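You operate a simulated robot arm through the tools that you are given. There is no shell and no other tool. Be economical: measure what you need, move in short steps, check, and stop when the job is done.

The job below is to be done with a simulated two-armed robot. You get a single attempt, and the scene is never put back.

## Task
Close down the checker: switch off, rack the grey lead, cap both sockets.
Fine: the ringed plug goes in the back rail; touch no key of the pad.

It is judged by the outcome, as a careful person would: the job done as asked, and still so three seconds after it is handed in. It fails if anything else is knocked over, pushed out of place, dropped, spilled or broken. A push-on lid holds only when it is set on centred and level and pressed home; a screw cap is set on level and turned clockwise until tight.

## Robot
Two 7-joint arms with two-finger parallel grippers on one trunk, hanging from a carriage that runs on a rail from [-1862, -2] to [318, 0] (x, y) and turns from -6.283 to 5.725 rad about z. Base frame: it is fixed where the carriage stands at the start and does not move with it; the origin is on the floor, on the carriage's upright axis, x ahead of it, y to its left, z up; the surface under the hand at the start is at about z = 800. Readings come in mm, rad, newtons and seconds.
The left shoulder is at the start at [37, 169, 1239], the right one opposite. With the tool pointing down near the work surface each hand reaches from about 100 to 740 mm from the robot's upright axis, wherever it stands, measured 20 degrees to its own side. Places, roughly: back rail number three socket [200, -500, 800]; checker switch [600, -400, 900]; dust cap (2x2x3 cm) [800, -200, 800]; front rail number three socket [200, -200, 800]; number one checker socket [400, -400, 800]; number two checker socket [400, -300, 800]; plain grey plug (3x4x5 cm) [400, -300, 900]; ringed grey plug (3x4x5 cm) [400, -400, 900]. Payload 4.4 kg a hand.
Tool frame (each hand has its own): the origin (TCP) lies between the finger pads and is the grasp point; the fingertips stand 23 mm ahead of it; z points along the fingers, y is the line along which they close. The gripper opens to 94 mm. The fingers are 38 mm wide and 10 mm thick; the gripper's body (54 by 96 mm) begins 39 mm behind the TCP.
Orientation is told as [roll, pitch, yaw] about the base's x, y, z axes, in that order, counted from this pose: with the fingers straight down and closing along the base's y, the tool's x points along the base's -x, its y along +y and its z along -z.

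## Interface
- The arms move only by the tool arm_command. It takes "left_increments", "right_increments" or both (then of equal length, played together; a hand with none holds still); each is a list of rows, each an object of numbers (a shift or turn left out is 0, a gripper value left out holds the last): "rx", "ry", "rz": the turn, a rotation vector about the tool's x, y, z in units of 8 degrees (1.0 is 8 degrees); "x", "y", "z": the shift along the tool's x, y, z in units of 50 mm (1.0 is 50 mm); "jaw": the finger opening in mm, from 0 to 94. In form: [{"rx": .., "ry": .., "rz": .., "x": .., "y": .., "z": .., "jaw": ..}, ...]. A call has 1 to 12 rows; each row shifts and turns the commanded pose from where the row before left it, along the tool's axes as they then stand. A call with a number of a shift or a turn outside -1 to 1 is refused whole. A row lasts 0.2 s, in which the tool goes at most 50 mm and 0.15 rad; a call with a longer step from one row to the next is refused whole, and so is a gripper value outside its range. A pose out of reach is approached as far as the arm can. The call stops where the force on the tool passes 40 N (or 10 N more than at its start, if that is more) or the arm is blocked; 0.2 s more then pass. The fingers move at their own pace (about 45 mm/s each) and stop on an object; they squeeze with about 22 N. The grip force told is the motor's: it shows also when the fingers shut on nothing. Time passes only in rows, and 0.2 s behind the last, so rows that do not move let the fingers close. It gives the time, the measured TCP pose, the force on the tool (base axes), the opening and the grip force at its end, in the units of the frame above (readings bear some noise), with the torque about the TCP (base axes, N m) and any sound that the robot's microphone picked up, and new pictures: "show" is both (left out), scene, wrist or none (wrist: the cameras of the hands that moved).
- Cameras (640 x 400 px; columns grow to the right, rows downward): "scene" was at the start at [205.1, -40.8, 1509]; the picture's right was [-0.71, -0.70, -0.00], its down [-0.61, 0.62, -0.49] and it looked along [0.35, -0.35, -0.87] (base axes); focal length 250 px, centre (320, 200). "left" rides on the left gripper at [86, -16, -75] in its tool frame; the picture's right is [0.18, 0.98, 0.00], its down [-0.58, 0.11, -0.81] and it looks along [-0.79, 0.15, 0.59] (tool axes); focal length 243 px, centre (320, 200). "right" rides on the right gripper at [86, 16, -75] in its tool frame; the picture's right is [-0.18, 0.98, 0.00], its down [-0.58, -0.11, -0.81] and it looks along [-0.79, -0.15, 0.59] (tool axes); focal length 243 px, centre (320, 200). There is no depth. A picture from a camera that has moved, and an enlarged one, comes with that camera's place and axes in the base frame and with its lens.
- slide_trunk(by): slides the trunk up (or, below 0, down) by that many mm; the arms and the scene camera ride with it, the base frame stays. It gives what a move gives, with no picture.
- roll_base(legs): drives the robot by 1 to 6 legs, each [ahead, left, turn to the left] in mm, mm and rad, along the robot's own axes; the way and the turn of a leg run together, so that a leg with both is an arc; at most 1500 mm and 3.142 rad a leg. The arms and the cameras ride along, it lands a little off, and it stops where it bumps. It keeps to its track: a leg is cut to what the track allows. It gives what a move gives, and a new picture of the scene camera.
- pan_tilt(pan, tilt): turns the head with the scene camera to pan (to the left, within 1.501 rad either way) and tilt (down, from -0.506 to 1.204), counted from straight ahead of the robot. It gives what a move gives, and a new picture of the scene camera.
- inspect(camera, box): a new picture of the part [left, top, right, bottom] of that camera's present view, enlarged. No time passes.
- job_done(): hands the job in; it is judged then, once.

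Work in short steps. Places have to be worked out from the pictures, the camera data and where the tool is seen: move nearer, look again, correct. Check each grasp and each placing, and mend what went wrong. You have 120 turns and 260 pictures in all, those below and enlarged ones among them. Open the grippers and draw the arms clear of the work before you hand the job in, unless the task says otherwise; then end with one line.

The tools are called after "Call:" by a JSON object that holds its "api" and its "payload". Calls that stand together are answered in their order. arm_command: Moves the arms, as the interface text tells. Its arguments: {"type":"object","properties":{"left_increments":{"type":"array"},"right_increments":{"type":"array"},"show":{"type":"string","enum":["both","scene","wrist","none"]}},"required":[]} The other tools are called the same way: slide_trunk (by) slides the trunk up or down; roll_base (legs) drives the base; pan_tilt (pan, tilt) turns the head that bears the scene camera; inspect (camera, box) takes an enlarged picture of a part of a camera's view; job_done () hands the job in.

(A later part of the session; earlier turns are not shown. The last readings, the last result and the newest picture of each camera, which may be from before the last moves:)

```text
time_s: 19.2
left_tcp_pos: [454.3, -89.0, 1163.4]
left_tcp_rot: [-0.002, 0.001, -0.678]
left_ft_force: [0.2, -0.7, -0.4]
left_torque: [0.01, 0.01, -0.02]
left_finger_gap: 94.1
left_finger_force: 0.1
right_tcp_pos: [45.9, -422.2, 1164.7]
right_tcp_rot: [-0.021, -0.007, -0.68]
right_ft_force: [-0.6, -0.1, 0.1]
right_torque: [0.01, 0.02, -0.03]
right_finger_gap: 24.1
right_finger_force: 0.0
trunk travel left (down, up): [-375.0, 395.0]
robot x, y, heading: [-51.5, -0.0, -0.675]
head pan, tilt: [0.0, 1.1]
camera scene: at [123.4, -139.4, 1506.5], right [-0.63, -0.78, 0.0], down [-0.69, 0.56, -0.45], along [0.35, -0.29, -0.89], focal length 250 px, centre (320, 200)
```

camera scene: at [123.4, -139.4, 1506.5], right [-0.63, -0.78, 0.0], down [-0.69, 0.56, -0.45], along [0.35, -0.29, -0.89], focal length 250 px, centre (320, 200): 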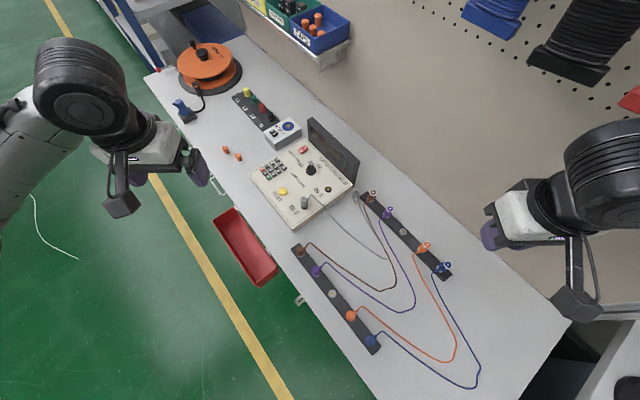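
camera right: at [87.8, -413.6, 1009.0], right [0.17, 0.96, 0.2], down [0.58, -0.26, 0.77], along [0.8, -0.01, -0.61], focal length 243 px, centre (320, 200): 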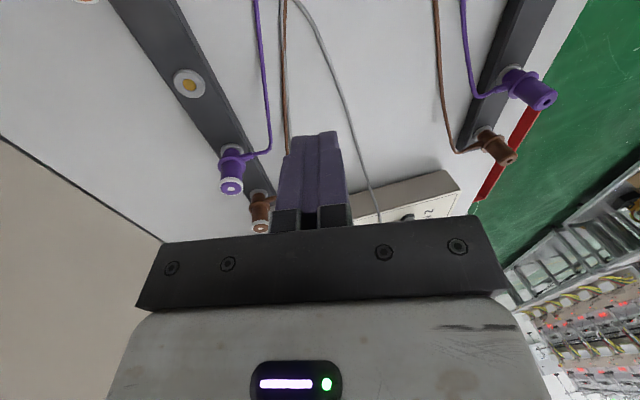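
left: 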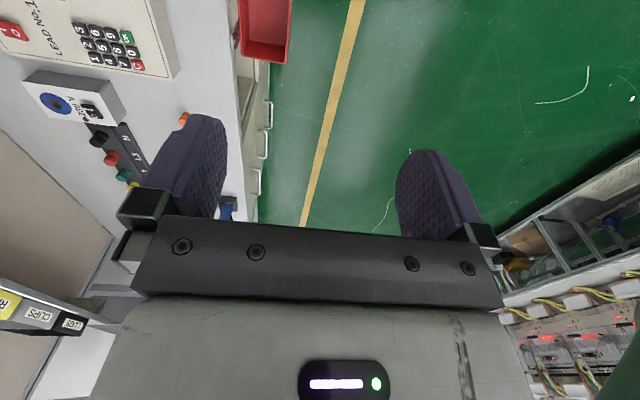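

A clear view now. I zoom in on the fallen plug and on both rails.

Call:
{"api": "inspect", "payload": {"camera": "scene", "box": [340, 175, 390, 215]}}

Call:
{"api": "inspect", "payload": {"camera": "scene", "box": [350, 180, 460, 280]}}

Call:
{"api": "inspect", "payload": {"camera": "scene", "box": [280, 235, 390, 360]}}

```text
10.00 times, centred on (365, 195) of scene
camera zoom: at [123.4, -139.4, 1506.5], right [-0.63, -0.78, 0.0], down [-0.69, 0.56, -0.45], along [0.35, -0.29, -0.89], focal length 2504 px, centre (-130, 250)
```

zoom: 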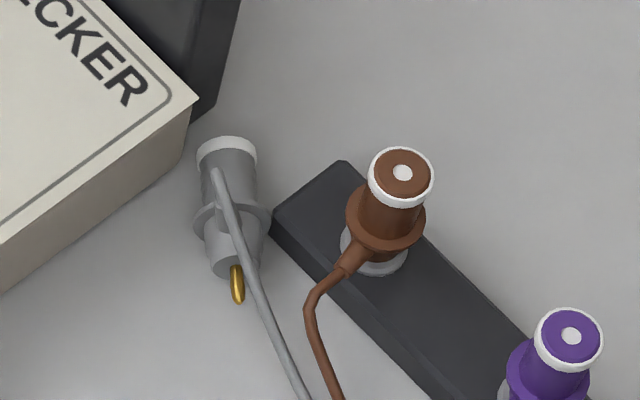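

```text
4.00 times, centred on (405, 230) of scene
camera zoom: at [123.4, -139.4, 1506.5], right [-0.63, -0.78, 0.0], down [-0.69, 0.56, -0.45], along [0.35, -0.29, -0.89], focal length 1002 px, centre (-20, 80)
```

zoom: 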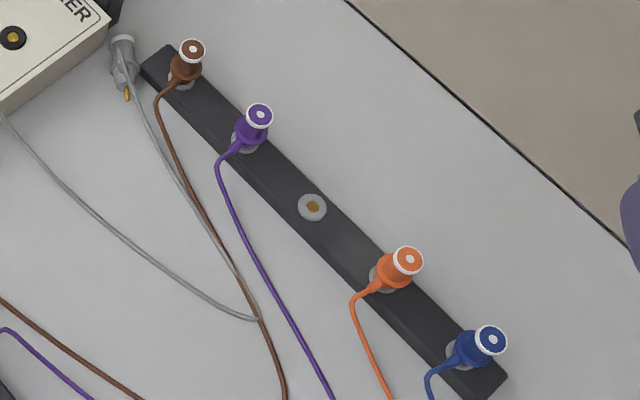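

```text
3.20 times, centred on (335, 298) of scene
camera zoom: at [123.4, -139.4, 1506.5], right [-0.63, -0.78, 0.0], down [-0.69, 0.56, -0.45], along [0.35, -0.29, -0.89], focal length 801 px, centre (272, -112)
```

zoom: 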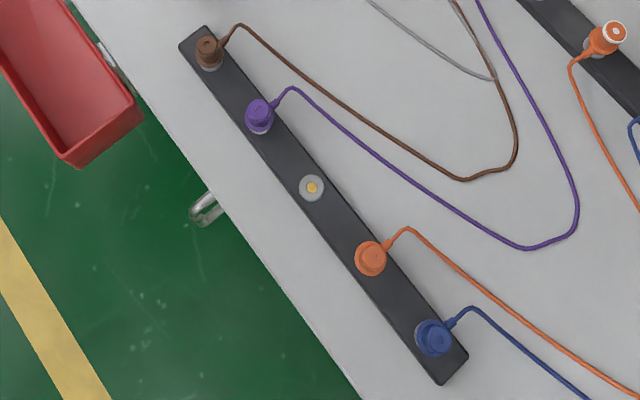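

Good fixes: plug flange about (338, -457), axis pointing (-0.80, 0.59), boot standing up. I bring the right hand above the boot and look.

Call:
{"api": "arm_command", "payload": {"right_increments": [{"x": -0.611, "y": 0.405, "z": 0.5, "rx": -0.15}, {"x": -0.611, "y": 0.405, "z": 0.5}, {"x": -0.611, "y": 0.405, "z": 0.5}, {"x": -0.611, "y": 0.405, "z": 0.5}, {"x": -0.611, "y": 0.405, "z": 0.5}, {"x": -0.611, "y": 0.405, "z": 0.5}, {"x": -0.611, "y": 0.405, "z": 0.5}, {"x": -0.611, "y": 0.405, "z": 0.5}, {}], "show": "both"}}

Call:
{"api": "inspect", "payload": {"camera": "right", "box": [220, 0, 420, 150]}}

```text
time_s: 21.2
left_tcp_pos: [452.8, -88.4, 1163.4]
left_tcp_rot: [0.001, 0.001, -0.68]
left_ft_force: [0.0, 0.4, 0.3]
left_torque: [-0.02, 0.0, -0.03]
left_finger_gap: 94.0
left_finger_force: 0.1
right_tcp_pos: [338.8, -452.3, 966.4]
right_tcp_rot: [0.001, -0.005, -0.68]
right_ft_force: [1.0, 0.9, 0.4]
right_torque: [-0.02, -0.01, 0.01]
right_finger_gap: 24.1
right_finger_force: 0.1
trunk travel left (down, up): [-375.0, 395.0]
robot x, y, heading: [-51.2, 1.5, -0.685]
head pan, tilt: [0.0, 1.1]
camera scene: at [123.1, -139.6, 1506.5], right [-0.63, -0.78, 0.0], down [-0.69, 0.56, -0.45], along [0.35, -0.29, -0.89], focal length 250 px, centre (320, 200)
camera right: at [281.6, -385.8, 1039.1], right [0.76, 0.65, 0.0], down [0.38, -0.45, 0.81], along [0.53, -0.61, -0.59], focal length 243 px, centre (320, 200)
```

scene: 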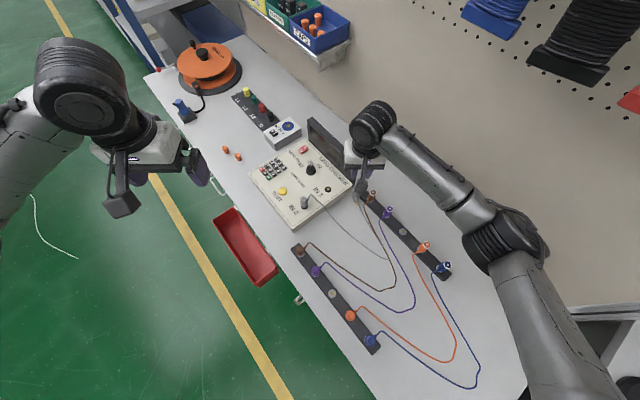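
right: 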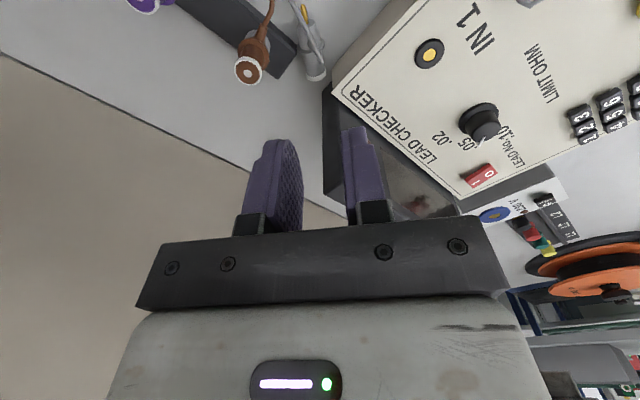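

```text
2.67 times, centred on (320, 75) of right
camera zoom: at [281.6, -385.8, 1039.1], right [0.76, 0.65, 0.0], down [0.38, -0.45, 0.81], along [0.53, -0.61, -0.59], focal length 647 px, centre (320, 533)
```

zoom: 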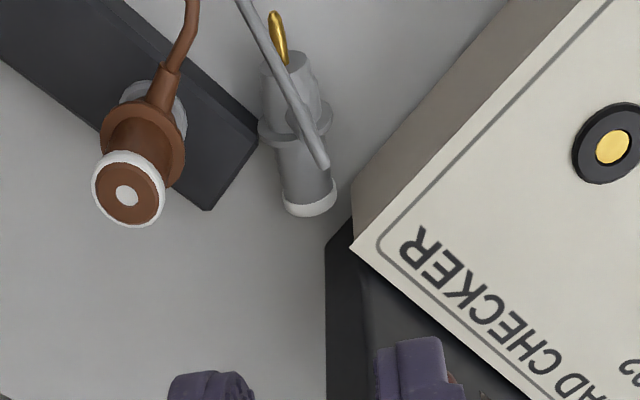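

The boot top is at about (338, -449, 848). I lower partway, shifting slightly toward the open side, and check alignment.

Call:
{"api": "arm_command", "payload": {"right_increments": [{"x": 0.12, "y": 0.035, "z": 0.6}, {"z": 0.6}, {"z": 0.5}, {}], "show": "wrist"}}

Call:
{"api": "inspect", "payload": {"camera": "right", "box": [240, 60, 400, 220]}}

Call:
{"api": "inspect", "payload": {"camera": "scene", "box": [330, 165, 400, 215]}}

```text
time_s: 22.1
left_tcp_pos: [455.2, -89.5, 1163.6]
left_tcp_rot: [0.0, -0.001, -0.679]
left_ft_force: [0.9, 0.5, 0.5]
left_torque: [0.02, -0.02, 0.02]
left_finger_gap: 93.9
left_finger_force: 0.0
right_tcp_pos: [340.2, -446.7, 888.2]
right_tcp_rot: [0.008, -0.021, -0.675]
right_ft_force: [-3.7, 0.4, 6.5]
right_torque: [-0.09, -0.38, -0.1]
right_finger_gap: 23.9
right_finger_force: 0.1
trunk travel left (down, up): [-375.0, 395.0]
robot x, y, heading: [-50.7, 3.8, -0.679]
head pan, tilt: [0.0, 1.1]
stopped in row 4 (right hand): the force on the tool passed its limit at 44 N (the readings are from after the stop); the commanded pose is now the measured one
camera right: at [279.4, -380.4, 961.0], right [0.76, 0.65, 0.01], down [0.37, -0.44, 0.82], along [0.54, -0.61, -0.58], focal length 243 px, centre (320, 200)
```

right: 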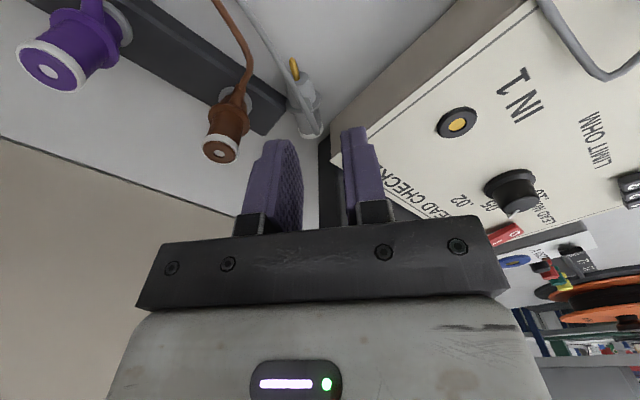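

```text
2.50 times, centred on (320, 140) of right
camera zoom: at [279.4, -380.4, 961.0], right [0.76, 0.65, 0.01], down [0.37, -0.44, 0.82], along [0.54, -0.61, -0.58], focal length 606 px, centre (320, 350)
```

zoom: 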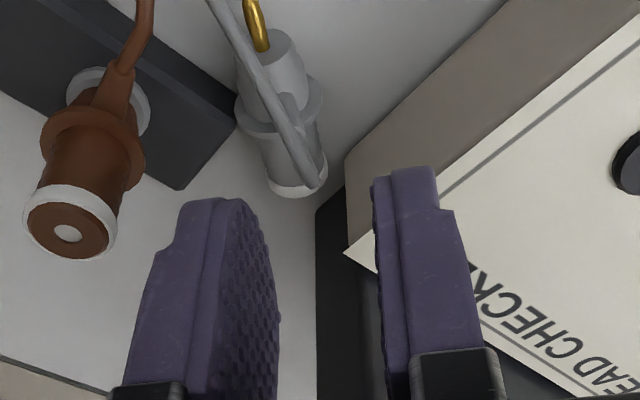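

```text
8.00 times, centred on (365, 190) of scene
camera zoom: at [123.2, -139.6, 1506.5], right [-0.63, -0.78, 0.0], down [-0.69, 0.56, -0.45], along [0.35, -0.29, -0.89], focal length 2004 px, centre (-40, 280)
```

zoom: 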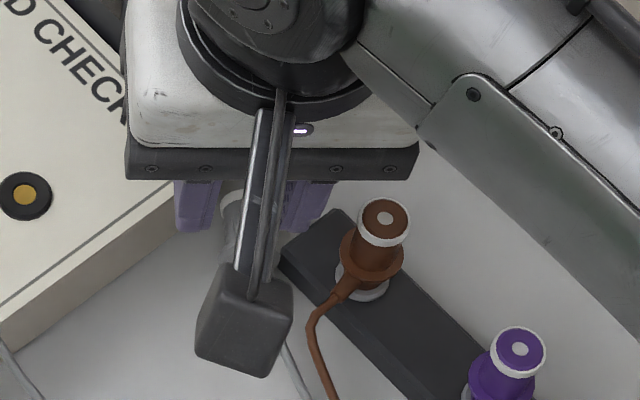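

Contact at z 888: the gripper body grazed the display's top corner. I lift at once, then tilt the hand 20° so its body leans to the open side.

Call:
{"api": "arm_command", "payload": {"right_increments": [{"z": -0.5}, {"z": -0.5}, {"ry": -0.85, "x": 0.4}, {"ry": -0.85}, {"ry": -0.8}, {}], "show": "wrist"}}

Call:
{"api": "inspect", "payload": {"camera": "right", "box": [240, 20, 400, 180]}}

Call:
{"api": "inspect", "payload": {"camera": "scene", "box": [240, 110, 420, 240]}}

```text
time_s: 23.5
left_tcp_pos: [454.5, -89.0, 1165.1]
left_tcp_rot: [0.0, -0.001, -0.679]
left_ft_force: [0.8, -0.1, 0.4]
left_torque: [0.02, -0.01, -0.03]
left_finger_gap: 93.8
left_finger_force: 0.1
right_tcp_pos: [323.1, -432.5, 937.3]
right_tcp_rot: [0.012, -0.37, -0.678]
right_ft_force: [-0.1, -0.2, 1.2]
right_torque: [0.0, 0.0, 0.02]
right_finger_gap: 24.1
right_finger_force: 0.0
trunk travel left (down, up): [-375.0, 395.0]
robot x, y, heading: [-53.4, -0.0, -0.674]
head pan, tilt: [0.0, 1.1]
camera right: at [248.6, -354.9, 975.7], right [0.75, 0.66, 0.08], down [0.12, -0.25, 0.96], along [0.65, -0.71, -0.27], focal length 243 px, centre (320, 200)
```

right: 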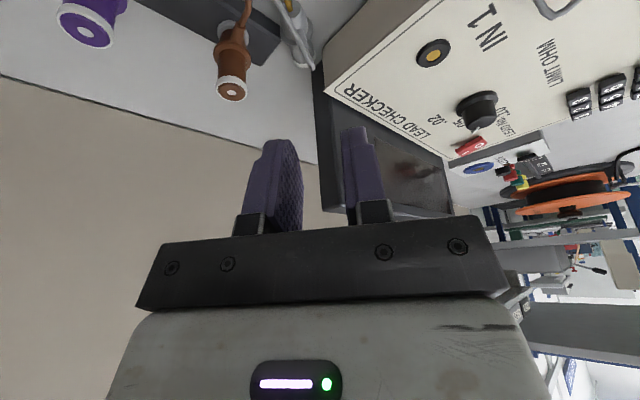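

```text
2.50 times, centred on (320, 100) of right
camera zoom: at [248.6, -354.9, 975.7], right [0.75, 0.66, 0.08], down [0.12, -0.25, 0.96], along [0.65, -0.71, -0.27], focal length 606 px, centre (320, 450)
```

zoom: 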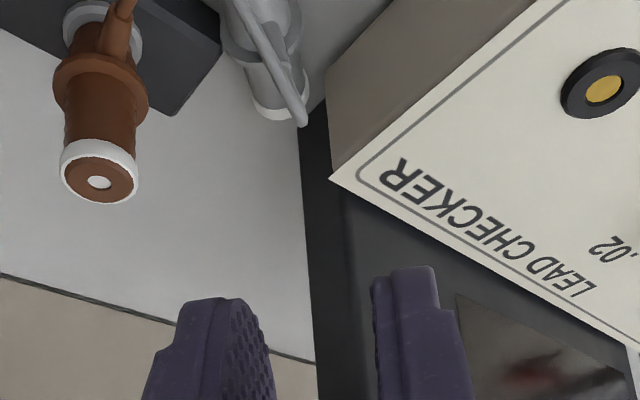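

```text
3.08 times, centred on (330, 175) of scene
camera zoom: at [123.4, -139.6, 1506.6], right [-0.63, -0.78, 0.0], down [-0.69, 0.56, -0.45], along [0.35, -0.29, -0.89], focal length 771 px, centre (289, 277)
```

zoom: 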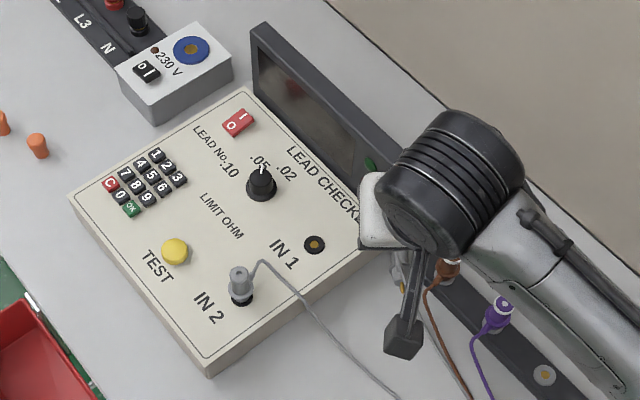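

Tilted 21° now. The boot top resolves to (338, -449, 851); I advance along the tilted tool axis to put it between the finger pads.

Call:
{"api": "arm_command", "payload": {"right_increments": [{"x": 0.19, "y": -0.07, "z": 0.3}, {"z": 0.4}, {"z": 0.4}, {"z": 0.3}, {"z": 0.2}, {}], "show": "wrist"}}

Call:
{"api": "inspect", "payload": {"camera": "right", "box": [240, 60, 400, 220]}}

```text
time_s: 24.9
left_tcp_pos: [451.4, -88.5, 1163.1]
left_tcp_rot: [-0.001, 0.003, -0.68]
left_ft_force: [0.7, -0.4, 0.2]
left_torque: [0.04, 0.0, 0.0]
left_finger_gap: 94.1
left_finger_force: 0.0
right_tcp_pos: [336.4, -446.6, 863.1]
right_tcp_rot: [0.015, -0.376, -0.678]
right_ft_force: [-12.3, 5.9, 12.2]
right_torque: [0.19, -0.14, 0.25]
right_finger_gap: 22.6
right_finger_force: 0.1
trunk travel left (down, up): [-375.0, 395.0]
robot x, y, heading: [-53.4, -1.5, -0.679]
head pan, tilt: [0.0, 1.1]
stopped in row 6 (right hand): the force on the tool passed its limit at 46 N (the readings are from after the stop); the commanded pose is now the measured one
camera right: at [260.7, -368.2, 900.2], right [0.74, 0.66, 0.08], down [0.12, -0.25, 0.96], along [0.66, -0.71, -0.26], focal length 243 px, centre (320, 200)
```

right: 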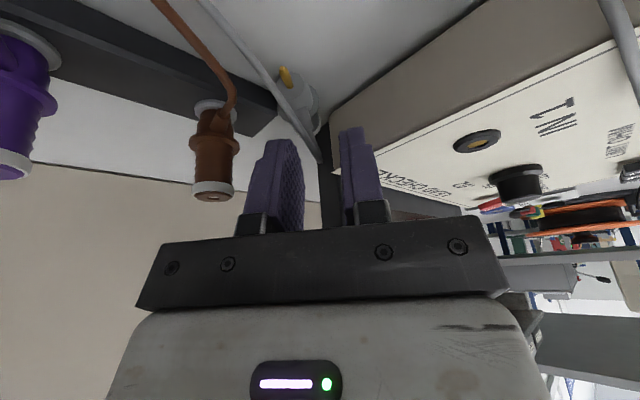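

```text
2.50 times, centred on (320, 140) of right
camera zoom: at [260.7, -368.2, 900.2], right [0.74, 0.66, 0.08], down [0.12, -0.25, 0.96], along [0.66, -0.71, -0.26], focal length 606 px, centre (320, 350)
```

zoom: 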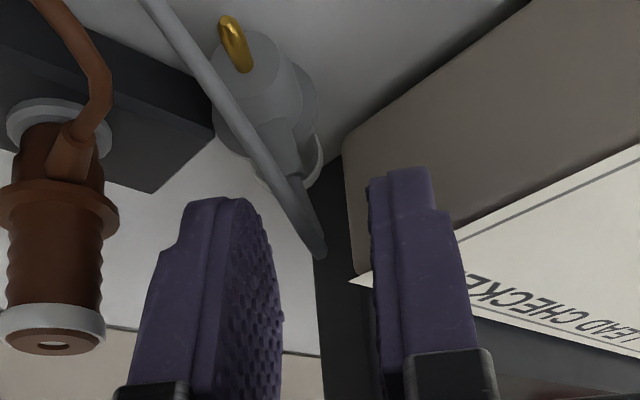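

The boot/lead root is between the pads about 12 mm ahead of the TCP; a finger edge grazes the checker. I ease off 2 mm and close.

Call:
{"api": "arm_command", "payload": {"right_increments": [{"z": -0.04, "x": 0.04}, {"jaw": 0}, {}, {}, {}], "show": "wrist"}}

Call:
{"api": "inspect", "payload": {"camera": "right", "box": [240, 60, 400, 220]}}

```text
time_s: 26.1
left_tcp_pos: [453.5, -88.0, 1164.3]
left_tcp_rot: [0.0, 0.0, -0.679]
left_ft_force: [-0.8, -0.4, 0.3]
left_torque: [0.03, 0.02, -0.03]
left_finger_gap: 94.0
left_finger_force: 0.1
right_tcp_pos: [337.0, -445.7, 862.7]
right_tcp_rot: [0.015, -0.375, -0.678]
right_ft_force: [0.4, 0.1, -0.3]
right_torque: [-0.02, 0.02, -0.02]
right_finger_gap: 0.0
right_finger_force: 22.2
trunk travel left (down, up): [-375.0, 395.0]
robot x, y, heading: [-50.7, -1.5, -0.682]
head pan, tilt: [0.0, 1.1]
camera right: at [261.1, -366.9, 901.0], right [0.75, 0.66, 0.08], down [0.12, -0.25, 0.96], along [0.66, -0.71, -0.26], focal length 243 px, centre (320, 200)
```

right: 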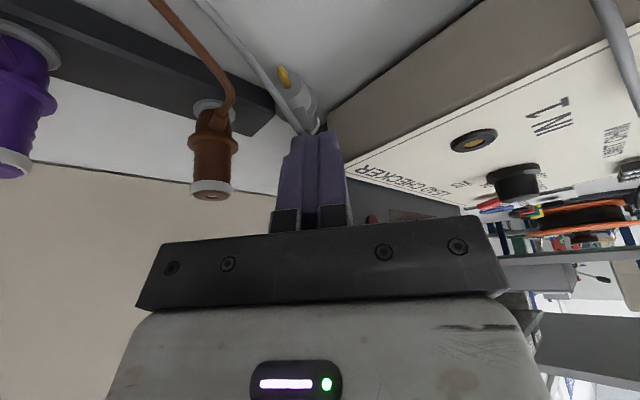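

```text
2.50 times, centred on (320, 140) of right
camera zoom: at [261.1, -366.9, 901.0], right [0.75, 0.66, 0.08], down [0.12, -0.25, 0.96], along [0.66, -0.71, -0.26], focal length 606 px, centre (320, 350)
```

zoom: 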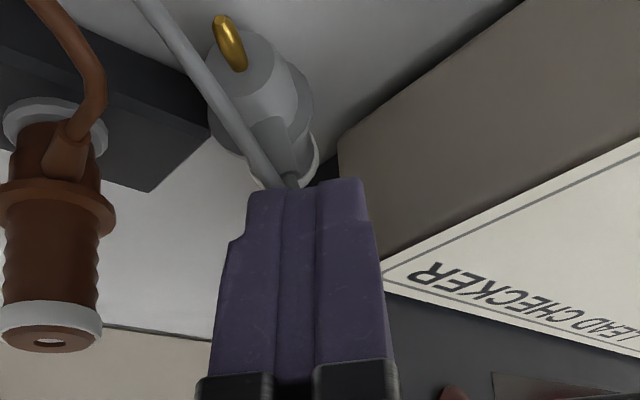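

The fingers closed above the boot without holding it (the lead itself offers nothing). I back off, reduce the tilt to 12°, and approach again further toward the open side and deeper, with the jaws at 16 mm.

Call:
{"api": "arm_command", "payload": {"right_increments": [{"z": -0.4}, {"z": -0.4, "jaw": 16}, {"ry": 0.6}, {"ry": 0.59}, {"x": 0.11, "y": -0.15, "z": 0.3}, {"z": 0.3}, {}], "show": "wrist"}}

Call:
{"api": "inspect", "payload": {"camera": "right", "box": [240, 40, 400, 200]}}

```text
time_s: 27.7
left_tcp_pos: [454.4, -88.2, 1164.2]
left_tcp_rot: [0.001, 0.001, -0.679]
left_ft_force: [0.3, 0.7, 0.9]
left_torque: [0.0, -0.01, 0.01]
left_finger_gap: 94.0
left_finger_force: 0.0
right_tcp_pos: [320.9, -443.6, 868.5]
right_tcp_rot: [0.015, -0.21, -0.677]
right_ft_force: [-0.5, 0.9, -0.1]
right_torque: [-0.01, -0.01, -0.02]
right_finger_gap: 16.1
right_finger_force: 0.0
trunk travel left (down, up): [-375.0, 395.0]
robot x, y, heading: [-51.3, -0.8, -0.68]
head pan, tilt: [0.0, 1.1]
camera right: at [251.4, -369.9, 924.2], right [0.75, 0.66, 0.05], down [0.24, -0.35, 0.91], along [0.61, -0.67, -0.42], focal length 243 px, centre (320, 200)
```

right: 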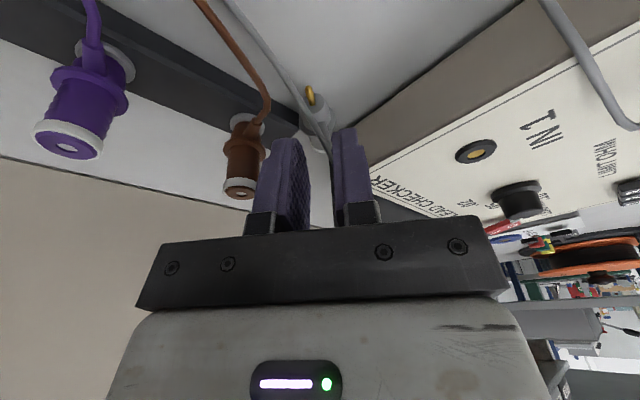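

```text
2.50 times, centred on (320, 120) of right
camera zoom: at [251.4, -369.9, 924.2], right [0.75, 0.66, 0.05], down [0.24, -0.35, 0.91], along [0.61, -0.67, -0.42], focal length 606 px, centre (320, 400)
```

zoom: 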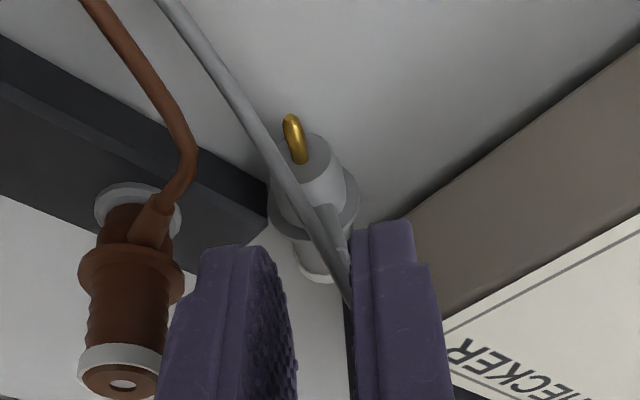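

The boot is slightly toward the right finger; I shift 2.5 mm that way, open to 20 mm, advance 22 mm, then close.

Call:
{"api": "arm_command", "payload": {"right_increments": [{"y": 0.05, "jaw": 20}, {"z": 0.15}, {"z": 0.15}, {"z": 0.14}, {}, {"jaw": 0}, {}, {}, {}], "show": "wrist"}}

Call:
{"api": "inspect", "payload": {"camera": "right", "box": [240, 40, 400, 200]}}

```text
time_s: 29.7
left_tcp_pos: [453.8, -89.7, 1165.1]
left_tcp_rot: [0.001, 0.0, -0.679]
left_ft_force: [-0.3, 0.2, 0.8]
left_torque: [0.0, -0.01, -0.01]
left_finger_gap: 93.8
left_finger_force: 0.1
right_tcp_pos: [326.6, -444.7, 848.4]
right_tcp_rot: [0.015, -0.21, -0.675]
right_ft_force: [-1.3, -0.2, 5.9]
right_torque: [-0.2, -0.01, -0.04]
right_finger_gap: 6.4
right_finger_force: 22.3
trunk travel left (down, up): [-375.0, 395.0]
robot x, y, heading: [-50.2, 1.9, -0.68]
head pan, tilt: [0.0, 1.1]
camera right: at [256.7, -372.1, 903.3], right [0.75, 0.66, 0.05], down [0.24, -0.34, 0.91], along [0.61, -0.67, -0.41], focal length 243 px, centre (320, 200)
```

right: 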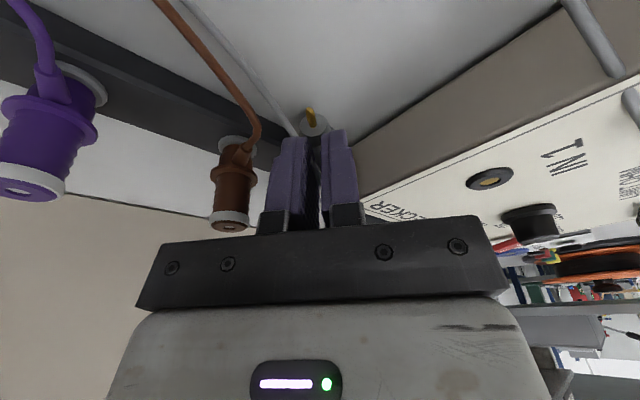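

```text
2.50 times, centred on (320, 120) of right
camera zoom: at [256.7, -372.1, 903.3], right [0.75, 0.66, 0.05], down [0.24, -0.34, 0.91], along [0.61, -0.67, -0.41], focal length 606 px, centre (320, 400)
```

zoom: 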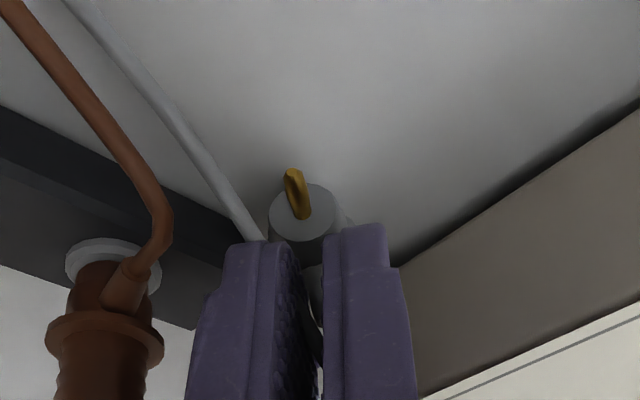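

The fingers hold the boot at 6.4 mm. I lift gently along the tool axis.

Call:
{"api": "arm_command", "payload": {"right_increments": [{"z": -0.2}, {"z": -0.3}, {"z": -0.4}, {"z": -0.5}, {"z": -0.5}, {}], "show": "both"}}

Call:
{"api": "inspect", "payload": {"camera": "right", "box": [240, 40, 400, 200]}}

Call:
{"api": "inspect", "payload": {"camera": "scene", "box": [300, 140, 460, 270]}}

```text
time_s: 31.1
left_tcp_pos: [454.5, -89.4, 1164.6]
left_tcp_rot: [-0.001, 0.001, -0.678]
left_ft_force: [-0.8, 0.6, 0.5]
left_torque: [0.03, 0.0, -0.02]
left_finger_gap: 94.1
left_finger_force: 0.1
right_tcp_pos: [309.3, -431.4, 941.9]
right_tcp_rot: [0.017, -0.209, -0.675]
right_ft_force: [-0.4, -0.3, -0.6]
right_torque: [-0.04, 0.02, 0.02]
right_finger_gap: 5.9
right_finger_force: 21.9
trunk travel left (down, up): [-375.0, 395.0]
robot x, y, heading: [-53.4, 2.0, -0.682]
head pan, tilt: [0.0, 1.1]
camera scene: at [122.6, -139.5, 1506.5], right [-0.63, -0.78, 0.0], down [-0.69, 0.56, -0.45], along [0.35, -0.29, -0.89], focal length 250 px, centre (320, 200)
camera right: at [240.4, -358.0, 996.4], right [0.75, 0.66, 0.05], down [0.24, -0.35, 0.91], along [0.61, -0.67, -0.42], focal length 243 px, centre (320, 200)
```

scene: 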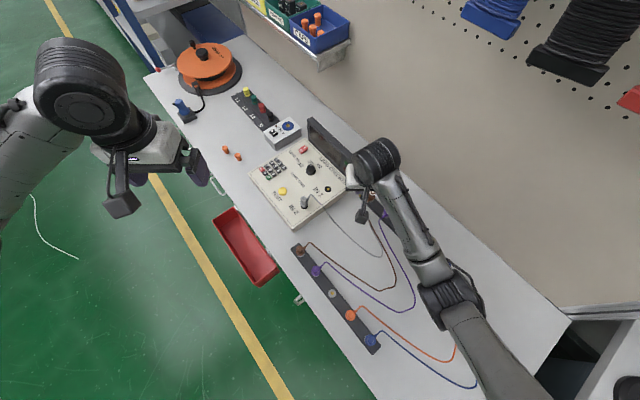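
right: 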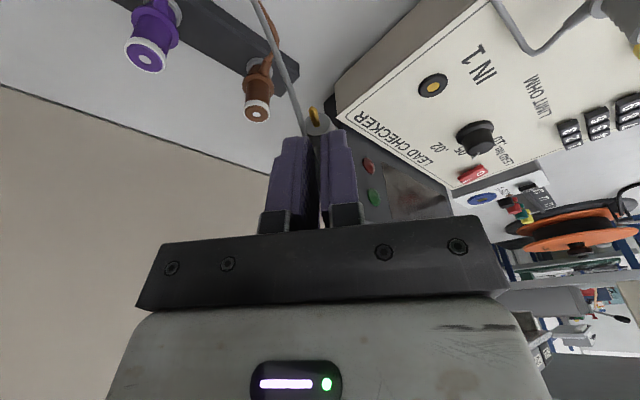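

```text
2.50 times, centred on (320, 120) of right
camera zoom: at [240.4, -358.0, 996.4], right [0.75, 0.66, 0.05], down [0.24, -0.35, 0.91], along [0.61, -0.67, -0.42], focal length 606 px, centre (320, 400)
```

zoom: 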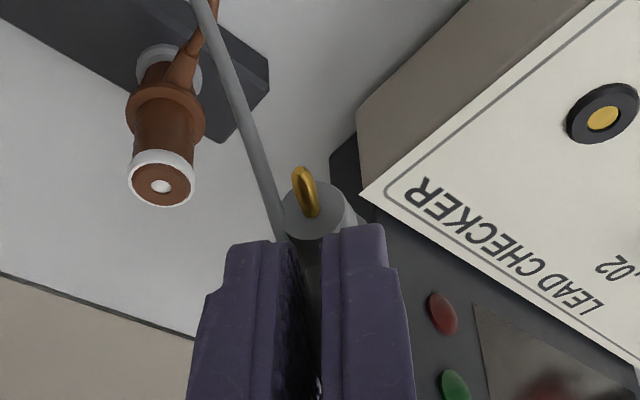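

```text
3.08 times, centred on (380, 205) of scene
camera zoom: at [122.6, -139.5, 1506.5], right [-0.63, -0.78, 0.0], down [-0.69, 0.56, -0.45], along [0.35, -0.29, -0.89], focal length 771 px, centre (135, 185)
```

zoom: 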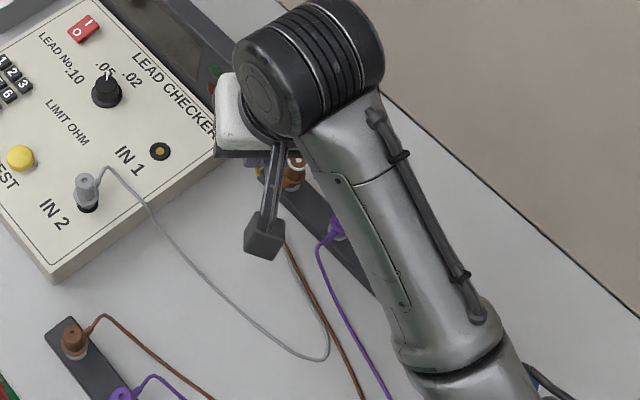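

Plug held by its boot, pin toward the robot. Plan: turn the right hand to point forward so the plug stands pin-down, then let the left hand take the barrel from above. First raise and begin rotating.

Call:
{"api": "arm_command", "payload": {"right_increments": [{"z": -0.8}, {"z": -0.8}, {"z": -0.8}, {"z": -0.5}, {"ry": -0.8}, {"ry": -0.9}, {"ry": -0.9}, {"ry": -0.9}, {}], "show": "both"}}

```text
time_s: 33.1
left_tcp_pos: [453.4, -89.1, 1164.4]
left_tcp_rot: [0.0, 0.002, -0.678]
left_ft_force: [-0.5, 0.0, -0.3]
left_torque: [0.0, 0.02, 0.01]
left_finger_gap: 93.8
left_finger_force: 0.0
right_tcp_pos: [286.3, -415.2, 1083.1]
right_tcp_rot: [0.018, -0.702, -0.683]
right_ft_force: [0.0, -0.1, -0.7]
right_torque: [0.04, 0.03, 0.03]
right_finger_gap: 6.0
right_finger_force: 21.9
trunk travel left (down, up): [-375.0, 395.0]
robot x, y, heading: [-53.1, 0.6, -0.686]
head pan, tilt: [0.0, 1.1]
camera scene: at [122.8, -139.6, 1506.6], right [-0.63, -0.78, 0.0], down [-0.69, 0.56, -0.45], along [0.35, -0.29, -0.89], focal length 250 px, centre (320, 200)
camera right: at [205.5, -331.9, 1084.8], right [0.72, 0.68, 0.13], down [-0.14, -0.05, 0.99], along [0.68, -0.73, 0.06], focal length 243 px, centre (320, 200)
```

scene: 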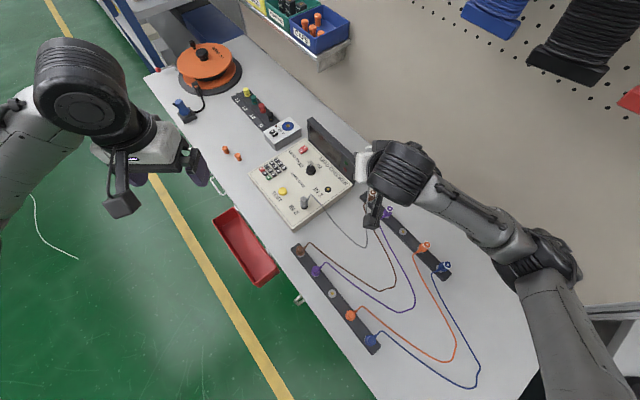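
right: 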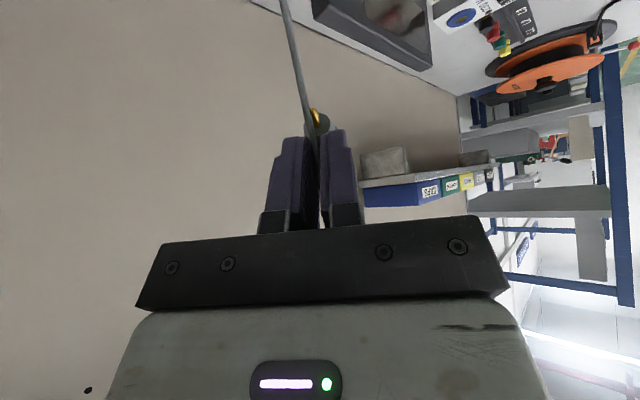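

Continue the rotation toward a horizontal hand, shifting a bit toward the robot's midline.

Call:
{"api": "arm_command", "payload": {"right_increments": [{"ry": -0.9, "y": 0.2}, {"ry": -0.9, "y": 0.2}, {"ry": -0.9, "y": 0.2}, {"ry": -0.9, "y": 0.2}, {"ry": -0.9, "y": 0.2}, {"ry": -0.9, "y": 0.2}, {"ry": -0.85, "y": 0.2}, {}], "show": "both"}}

Call:
{"api": "inspect", "payload": {"camera": "scene", "box": [300, 100, 460, 230]}}

Call:
{"api": "inspect", "payload": {"camera": "left", "box": [0, 0, 640, 400]}}

```text
time_s: 34.9
left_tcp_pos: [454.3, -88.5, 1164.5]
left_tcp_rot: [0.0, 0.001, -0.679]
left_ft_force: [0.7, -0.3, 0.4]
left_torque: [0.01, 0.01, 0.05]
left_finger_gap: 93.8
left_finger_force: 0.0
right_tcp_pos: [329.2, -360.6, 1085.1]
right_tcp_rot: [1.68, -1.557, -2.353]
right_ft_force: [0.3, 0.3, 0.1]
right_torque: [0.02, 0.02, 0.01]
right_finger_gap: 6.1
right_finger_force: 22.4
trunk travel left (down, up): [-375.0, 395.0]
robot x, y, heading: [-48.9, -2.9, -0.681]
head pan, tilt: [0.0, 1.1]
camera scene: at [122.7, -139.8, 1506.6], right [-0.63, -0.78, 0.0], down [-0.69, 0.56, -0.45], along [0.35, -0.29, -0.89], focal length 250 px, centre (320, 200)
camera right: at [280.6, -301.5, 998.1], right [0.61, 0.77, 0.2], down [-0.7, 0.41, 0.58], along [0.36, -0.49, 0.79], focal length 243 px, centre (320, 200)
```

scene: 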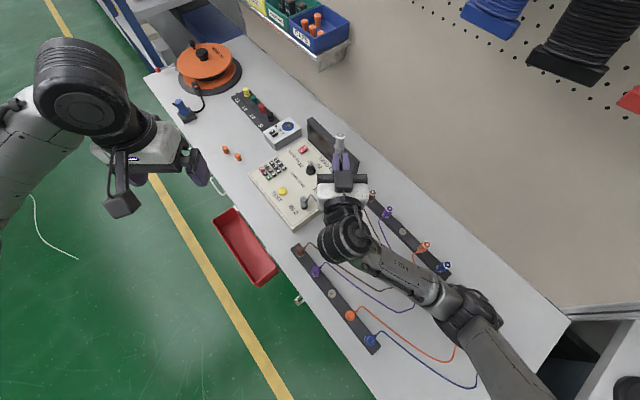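
right: 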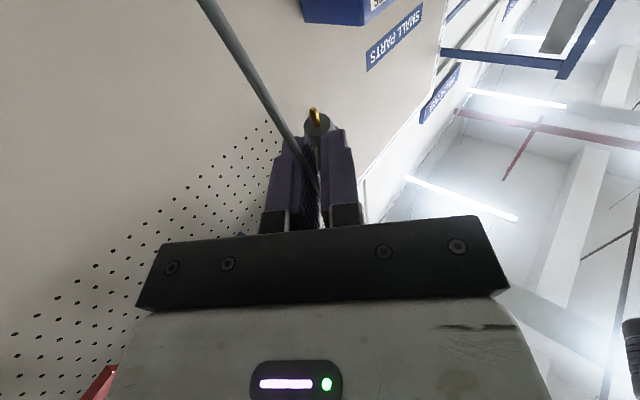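

```text
3.08 times, centred on (380, 165) of scene
camera zoom: at [122.7, -139.8, 1506.6], right [-0.63, -0.78, 0.0], down [-0.69, 0.56, -0.45], along [0.35, -0.29, -0.89], focal length 771 px, centre (135, 308)
```

zoom: 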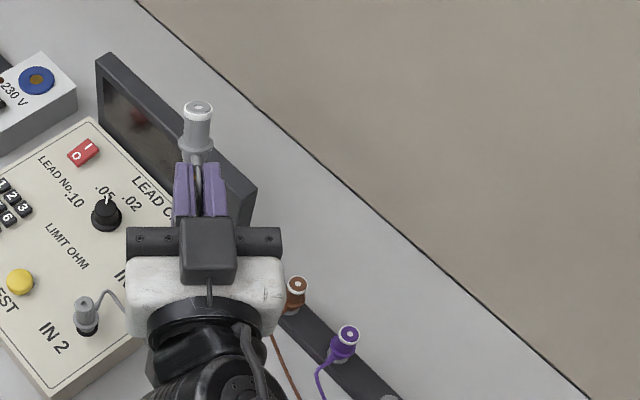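

```text
1.00 times, centred on (320, 200) of left (not enlarged: the box is as wide or as high as the picture)
camera zoom: at [375.8, -47.5, 1237.9], right [0.47, 0.88, 0.0], down [0.52, -0.28, 0.81], along [0.71, -0.38, -0.59], focal length 243 px, centre (320, 200)
```

zoom: 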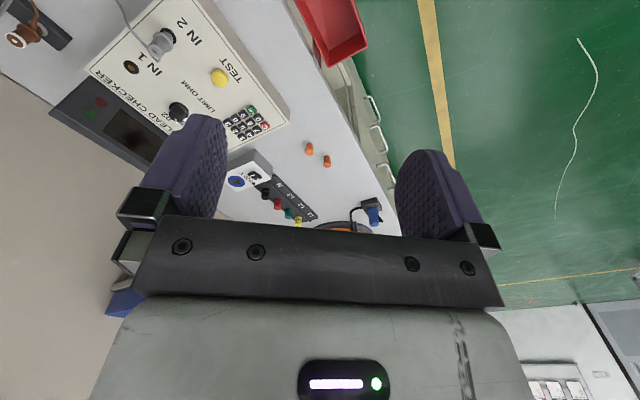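

The plug stands ring-up but leans forward about 21° as expected from how it lay. I rotate the hand back by that angle to make it vertical.

Call:
{"api": "arm_command", "payload": {"right_increments": [{"ry": 0.9}, {"ry": 0.9}, {"ry": 0.9}, {}], "show": "none"}}

Call:
{"api": "inspect", "payload": {"camera": "scene", "box": [315, 110, 395, 175]}}

Call:
{"api": "inspect", "payload": {"camera": "right", "box": [260, 60, 380, 180]}}

```text
time_s: 35.9
left_tcp_pos: [453.7, -88.2, 1163.6]
left_tcp_rot: [0.0, -0.002, -0.679]
left_ft_force: [0.4, -1.2, 0.2]
left_torque: [0.01, 0.0, 0.01]
left_finger_gap: 94.0
left_finger_force: 0.1
right_tcp_pos: [327.2, -361.0, 1083.6]
right_tcp_rot: [0.038, -1.192, -0.71]
right_ft_force: [0.6, -0.3, 0.0]
right_torque: [-0.01, 0.03, -0.01]
right_finger_gap: 5.9
right_finger_force: 21.9
trunk travel left (down, up): [-375.0, 395.0]
robot x, y, heading: [-52.3, 0.3, -0.68]
head pan, tilt: [0.0, 1.1]
```

```text
6.15 times, centred on (355, 142) of scene
camera zoom: at [122.5, -139.6, 1506.5], right [-0.63, -0.78, 0.0], down [-0.69, 0.56, -0.45], along [0.35, -0.29, -0.89], focal length 1541 px, centre (105, 554)
```

zoom: 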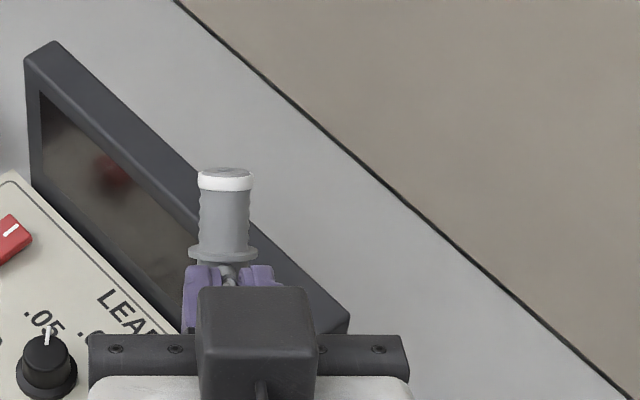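

```text
3.33 times, centred on (320, 120) of right
camera zoom: at [258.5, -285.3, 1031.9], right [0.66, 0.72, 0.19], down [-0.49, 0.24, 0.84], along [0.56, -0.65, 0.52], focal length 809 px, centre (320, 467)
```

zoom: 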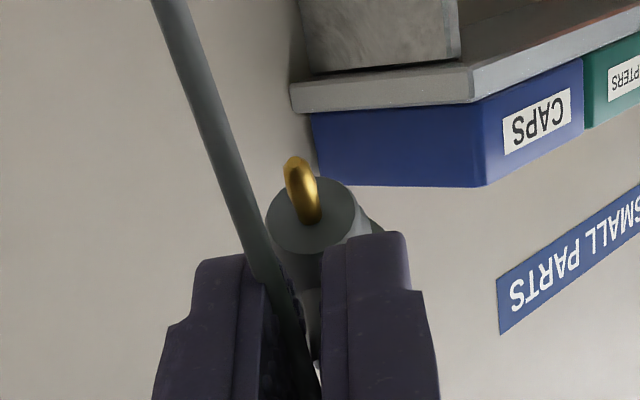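

That went the wrong way (the ring now leans further forward). I rotate back past horizontal by about 38° in total.

Call:
{"api": "arm_command", "payload": {"right_increments": [{"ry": -0.95}, {"ry": -0.95}, {"ry": -0.95}, {"ry": -0.95}, {"ry": -0.95}, {}], "show": "none"}}

Call:
{"api": "inspect", "payload": {"camera": "scene", "box": [315, 110, 395, 175]}}

Call:
{"api": "inspect", "payload": {"camera": "left", "box": [0, 0, 320, 200]}}

```text
time_s: 37.3
left_tcp_pos: [452.8, -88.7, 1164.5]
left_tcp_rot: [-0.001, 0.0, -0.678]
left_ft_force: [0.5, -0.3, -1.4]
left_torque: [-0.03, 0.01, -0.01]
left_finger_gap: 94.1
left_finger_force: 0.0
right_tcp_pos: [329.7, -361.9, 1084.4]
right_tcp_rot: [3.09, -1.282, 2.519]
right_ft_force: [-0.6, 0.1, 0.5]
right_torque: [0.0, -0.01, -0.04]
right_finger_gap: 6.1
right_finger_force: 21.8
trunk travel left (down, up): [-375.0, 395.0]
robot x, y, heading: [-50.0, -0.5, -0.679]
head pan, tilt: [0.0, 1.1]
```

```text
6.15 times, centred on (355, 142) of scene
camera zoom: at [122.7, -139.8, 1506.6], right [-0.63, -0.78, 0.0], down [-0.69, 0.56, -0.45], along [0.35, -0.29, -0.89], focal length 1541 px, centre (105, 554)
```

zoom: 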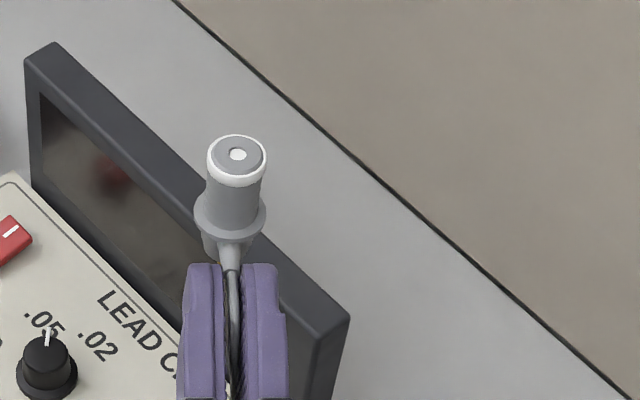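

```text
2.00 times, centred on (160, 100) of left
camera zoom: at [375.9, -47.5, 1237.9], right [0.47, 0.88, 0.0], down [0.52, -0.28, 0.81], along [0.71, -0.38, -0.59], focal length 485 px, centre (640, 400)
```

zoom: 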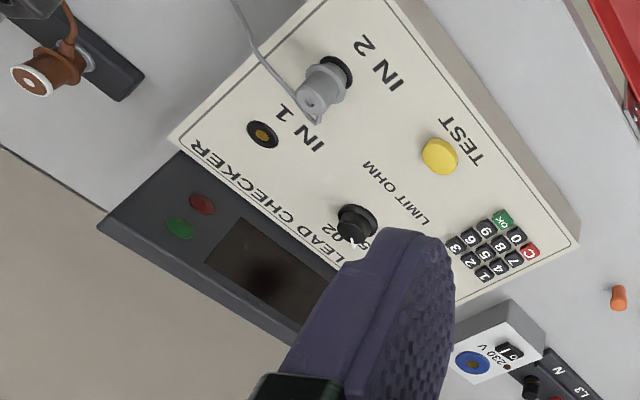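

The plug is now vertical at about (358, -382), ring top z≈1124. I bring the left hand over it, staying high.

Call:
{"api": "arm_command", "payload": {"left_increments": [{"z": -0.9, "jaw": 60}, {"z": -0.3, "y": -0.7, "x": -0.3}, {"y": -0.72, "x": -0.3}, {"y": -0.72, "x": -0.3}, {"y": -0.72, "x": -0.3}, {"y": -0.72, "x": -0.3}, {"y": -0.72, "x": -0.3}, {"y": -0.72, "x": -0.3}, {"y": -0.72, "x": -0.26}, {}], "show": "both"}}

Call:
{"api": "inspect", "payload": {"camera": "left", "box": [220, 0, 420, 200]}}

```text
time_s: 39.5
left_tcp_pos: [364.2, -385.1, 1223.5]
left_tcp_rot: [0.001, 0.0, -0.68]
left_ft_force: [-0.2, 0.1, 0.2]
left_torque: [-0.02, -0.03, -0.06]
left_finger_gap: 59.9
left_finger_force: 0.1
right_tcp_pos: [328.9, -360.0, 1083.4]
right_tcp_rot: [3.088, -1.286, 2.523]
right_ft_force: [0.8, 0.3, 0.1]
right_torque: [0.02, 0.0, -0.02]
right_finger_gap: 6.1
right_finger_force: 21.9
trunk travel left (down, up): [-375.0, 395.0]
robot x, y, heading: [-52.2, 1.0, -0.682]
head pan, tilt: [0.0, 1.1]
camera scene: at [123.0, -139.2, 1506.5], right [-0.63, -0.78, 0.0], down [-0.69, 0.56, -0.45], along [0.35, -0.28, -0.89], focal length 250 px, centre (320, 200)
camera left: at [286.6, -344.1, 1297.7], right [0.47, 0.88, 0.0], down [0.52, -0.28, 0.81], along [0.71, -0.38, -0.59], focal length 243 px, centre (320, 200)
```

scene: 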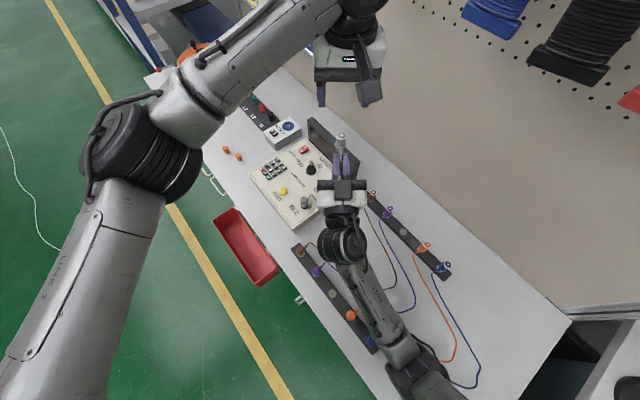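
left: 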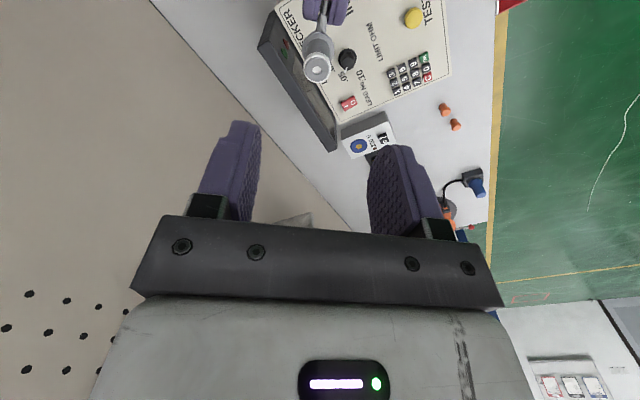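

```text
2.00 times, centred on (320, 100) of left
camera zoom: at [286.6, -344.1, 1297.7], right [0.47, 0.88, 0.0], down [0.52, -0.28, 0.81], along [0.71, -0.38, -0.59], focal length 485 px, centre (320, 400)
```

zoom: 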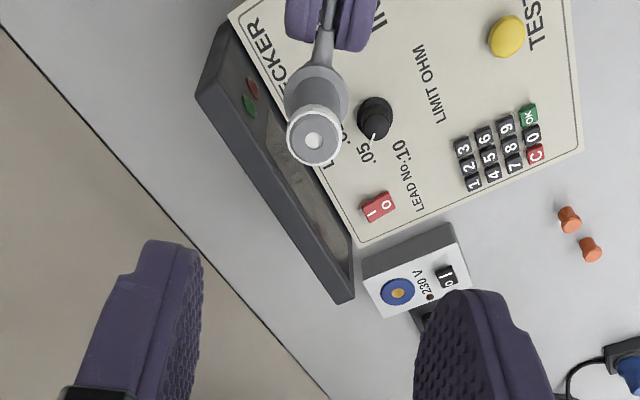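

Triangulated ring top: (360.5, -385.7, 1120). I lower the left hand so its tips straddle the barrel above the flange.

Call:
{"api": "arm_command", "payload": {"left_increments": [{"x": -0.07, "y": -0.055, "z": 0.5}, {"z": 0.5}, {"z": 0.4}, {"z": 0.3}, {"z": 0.2}, {}], "show": "both"}}

Call:
{"api": "inspect", "payload": {"camera": "left", "box": [220, 30, 420, 230]}}

Call:
{"api": "inspect", "payload": {"camera": "scene", "box": [295, 90, 395, 170]}}

```text
time_s: 40.9
left_tcp_pos: [366.0, -390.4, 1128.3]
left_tcp_rot: [-0.002, -0.001, -0.678]
left_ft_force: [-0.8, -1.1, 0.3]
left_torque: [-0.01, 0.03, 0.01]
left_finger_gap: 59.8
left_finger_force: 0.1
right_tcp_pos: [328.6, -361.2, 1084.8]
right_tcp_rot: [3.089, -1.285, 2.521]
right_ft_force: [0.6, 0.2, 0.0]
right_torque: [0.02, 0.02, -0.02]
right_finger_gap: 5.7
right_finger_force: 21.9
trunk travel left (down, up): [-375.0, 395.0]
robot x, y, heading: [-50.2, -0.1, -0.679]
head pan, tilt: [0.0, 1.1]
camera scene: at [122.7, -139.5, 1506.6], right [-0.63, -0.78, 0.0], down [-0.69, 0.56, -0.45], along [0.35, -0.29, -0.89], focal length 250 px, centre (320, 200)
camera left: at [288.8, -348.5, 1202.9], right [0.47, 0.88, 0.0], down [0.52, -0.28, 0.81], along [0.71, -0.38, -0.59], focal length 243 px, centre (320, 200)
```

scene: 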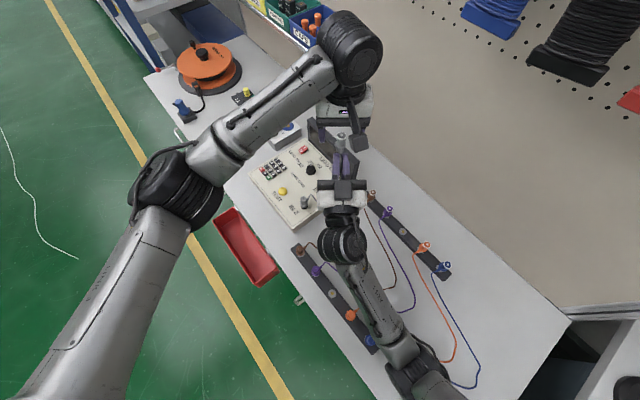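
left: 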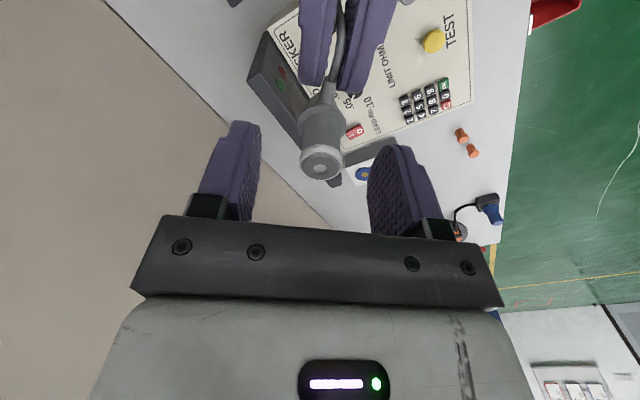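

```text
2.00 times, centred on (320, 130) of left
camera zoom: at [288.8, -348.5, 1202.9], right [0.47, 0.88, 0.0], down [0.52, -0.28, 0.81], along [0.71, -0.38, -0.59], focal length 485 px, centre (320, 340)
```

zoom: 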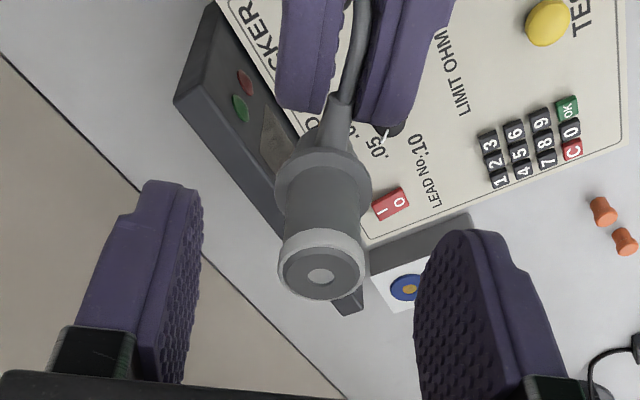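

```text
5.00 times, centred on (345, 130) of scene
camera zoom: at [122.7, -139.5, 1506.6], right [-0.63, -0.78, 0.0], down [-0.69, 0.56, -0.45], along [0.35, -0.29, -0.89], focal length 1252 px, centre (195, 550)
```

zoom: 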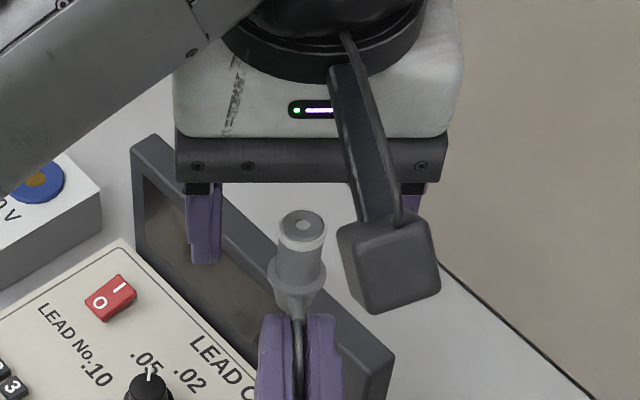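

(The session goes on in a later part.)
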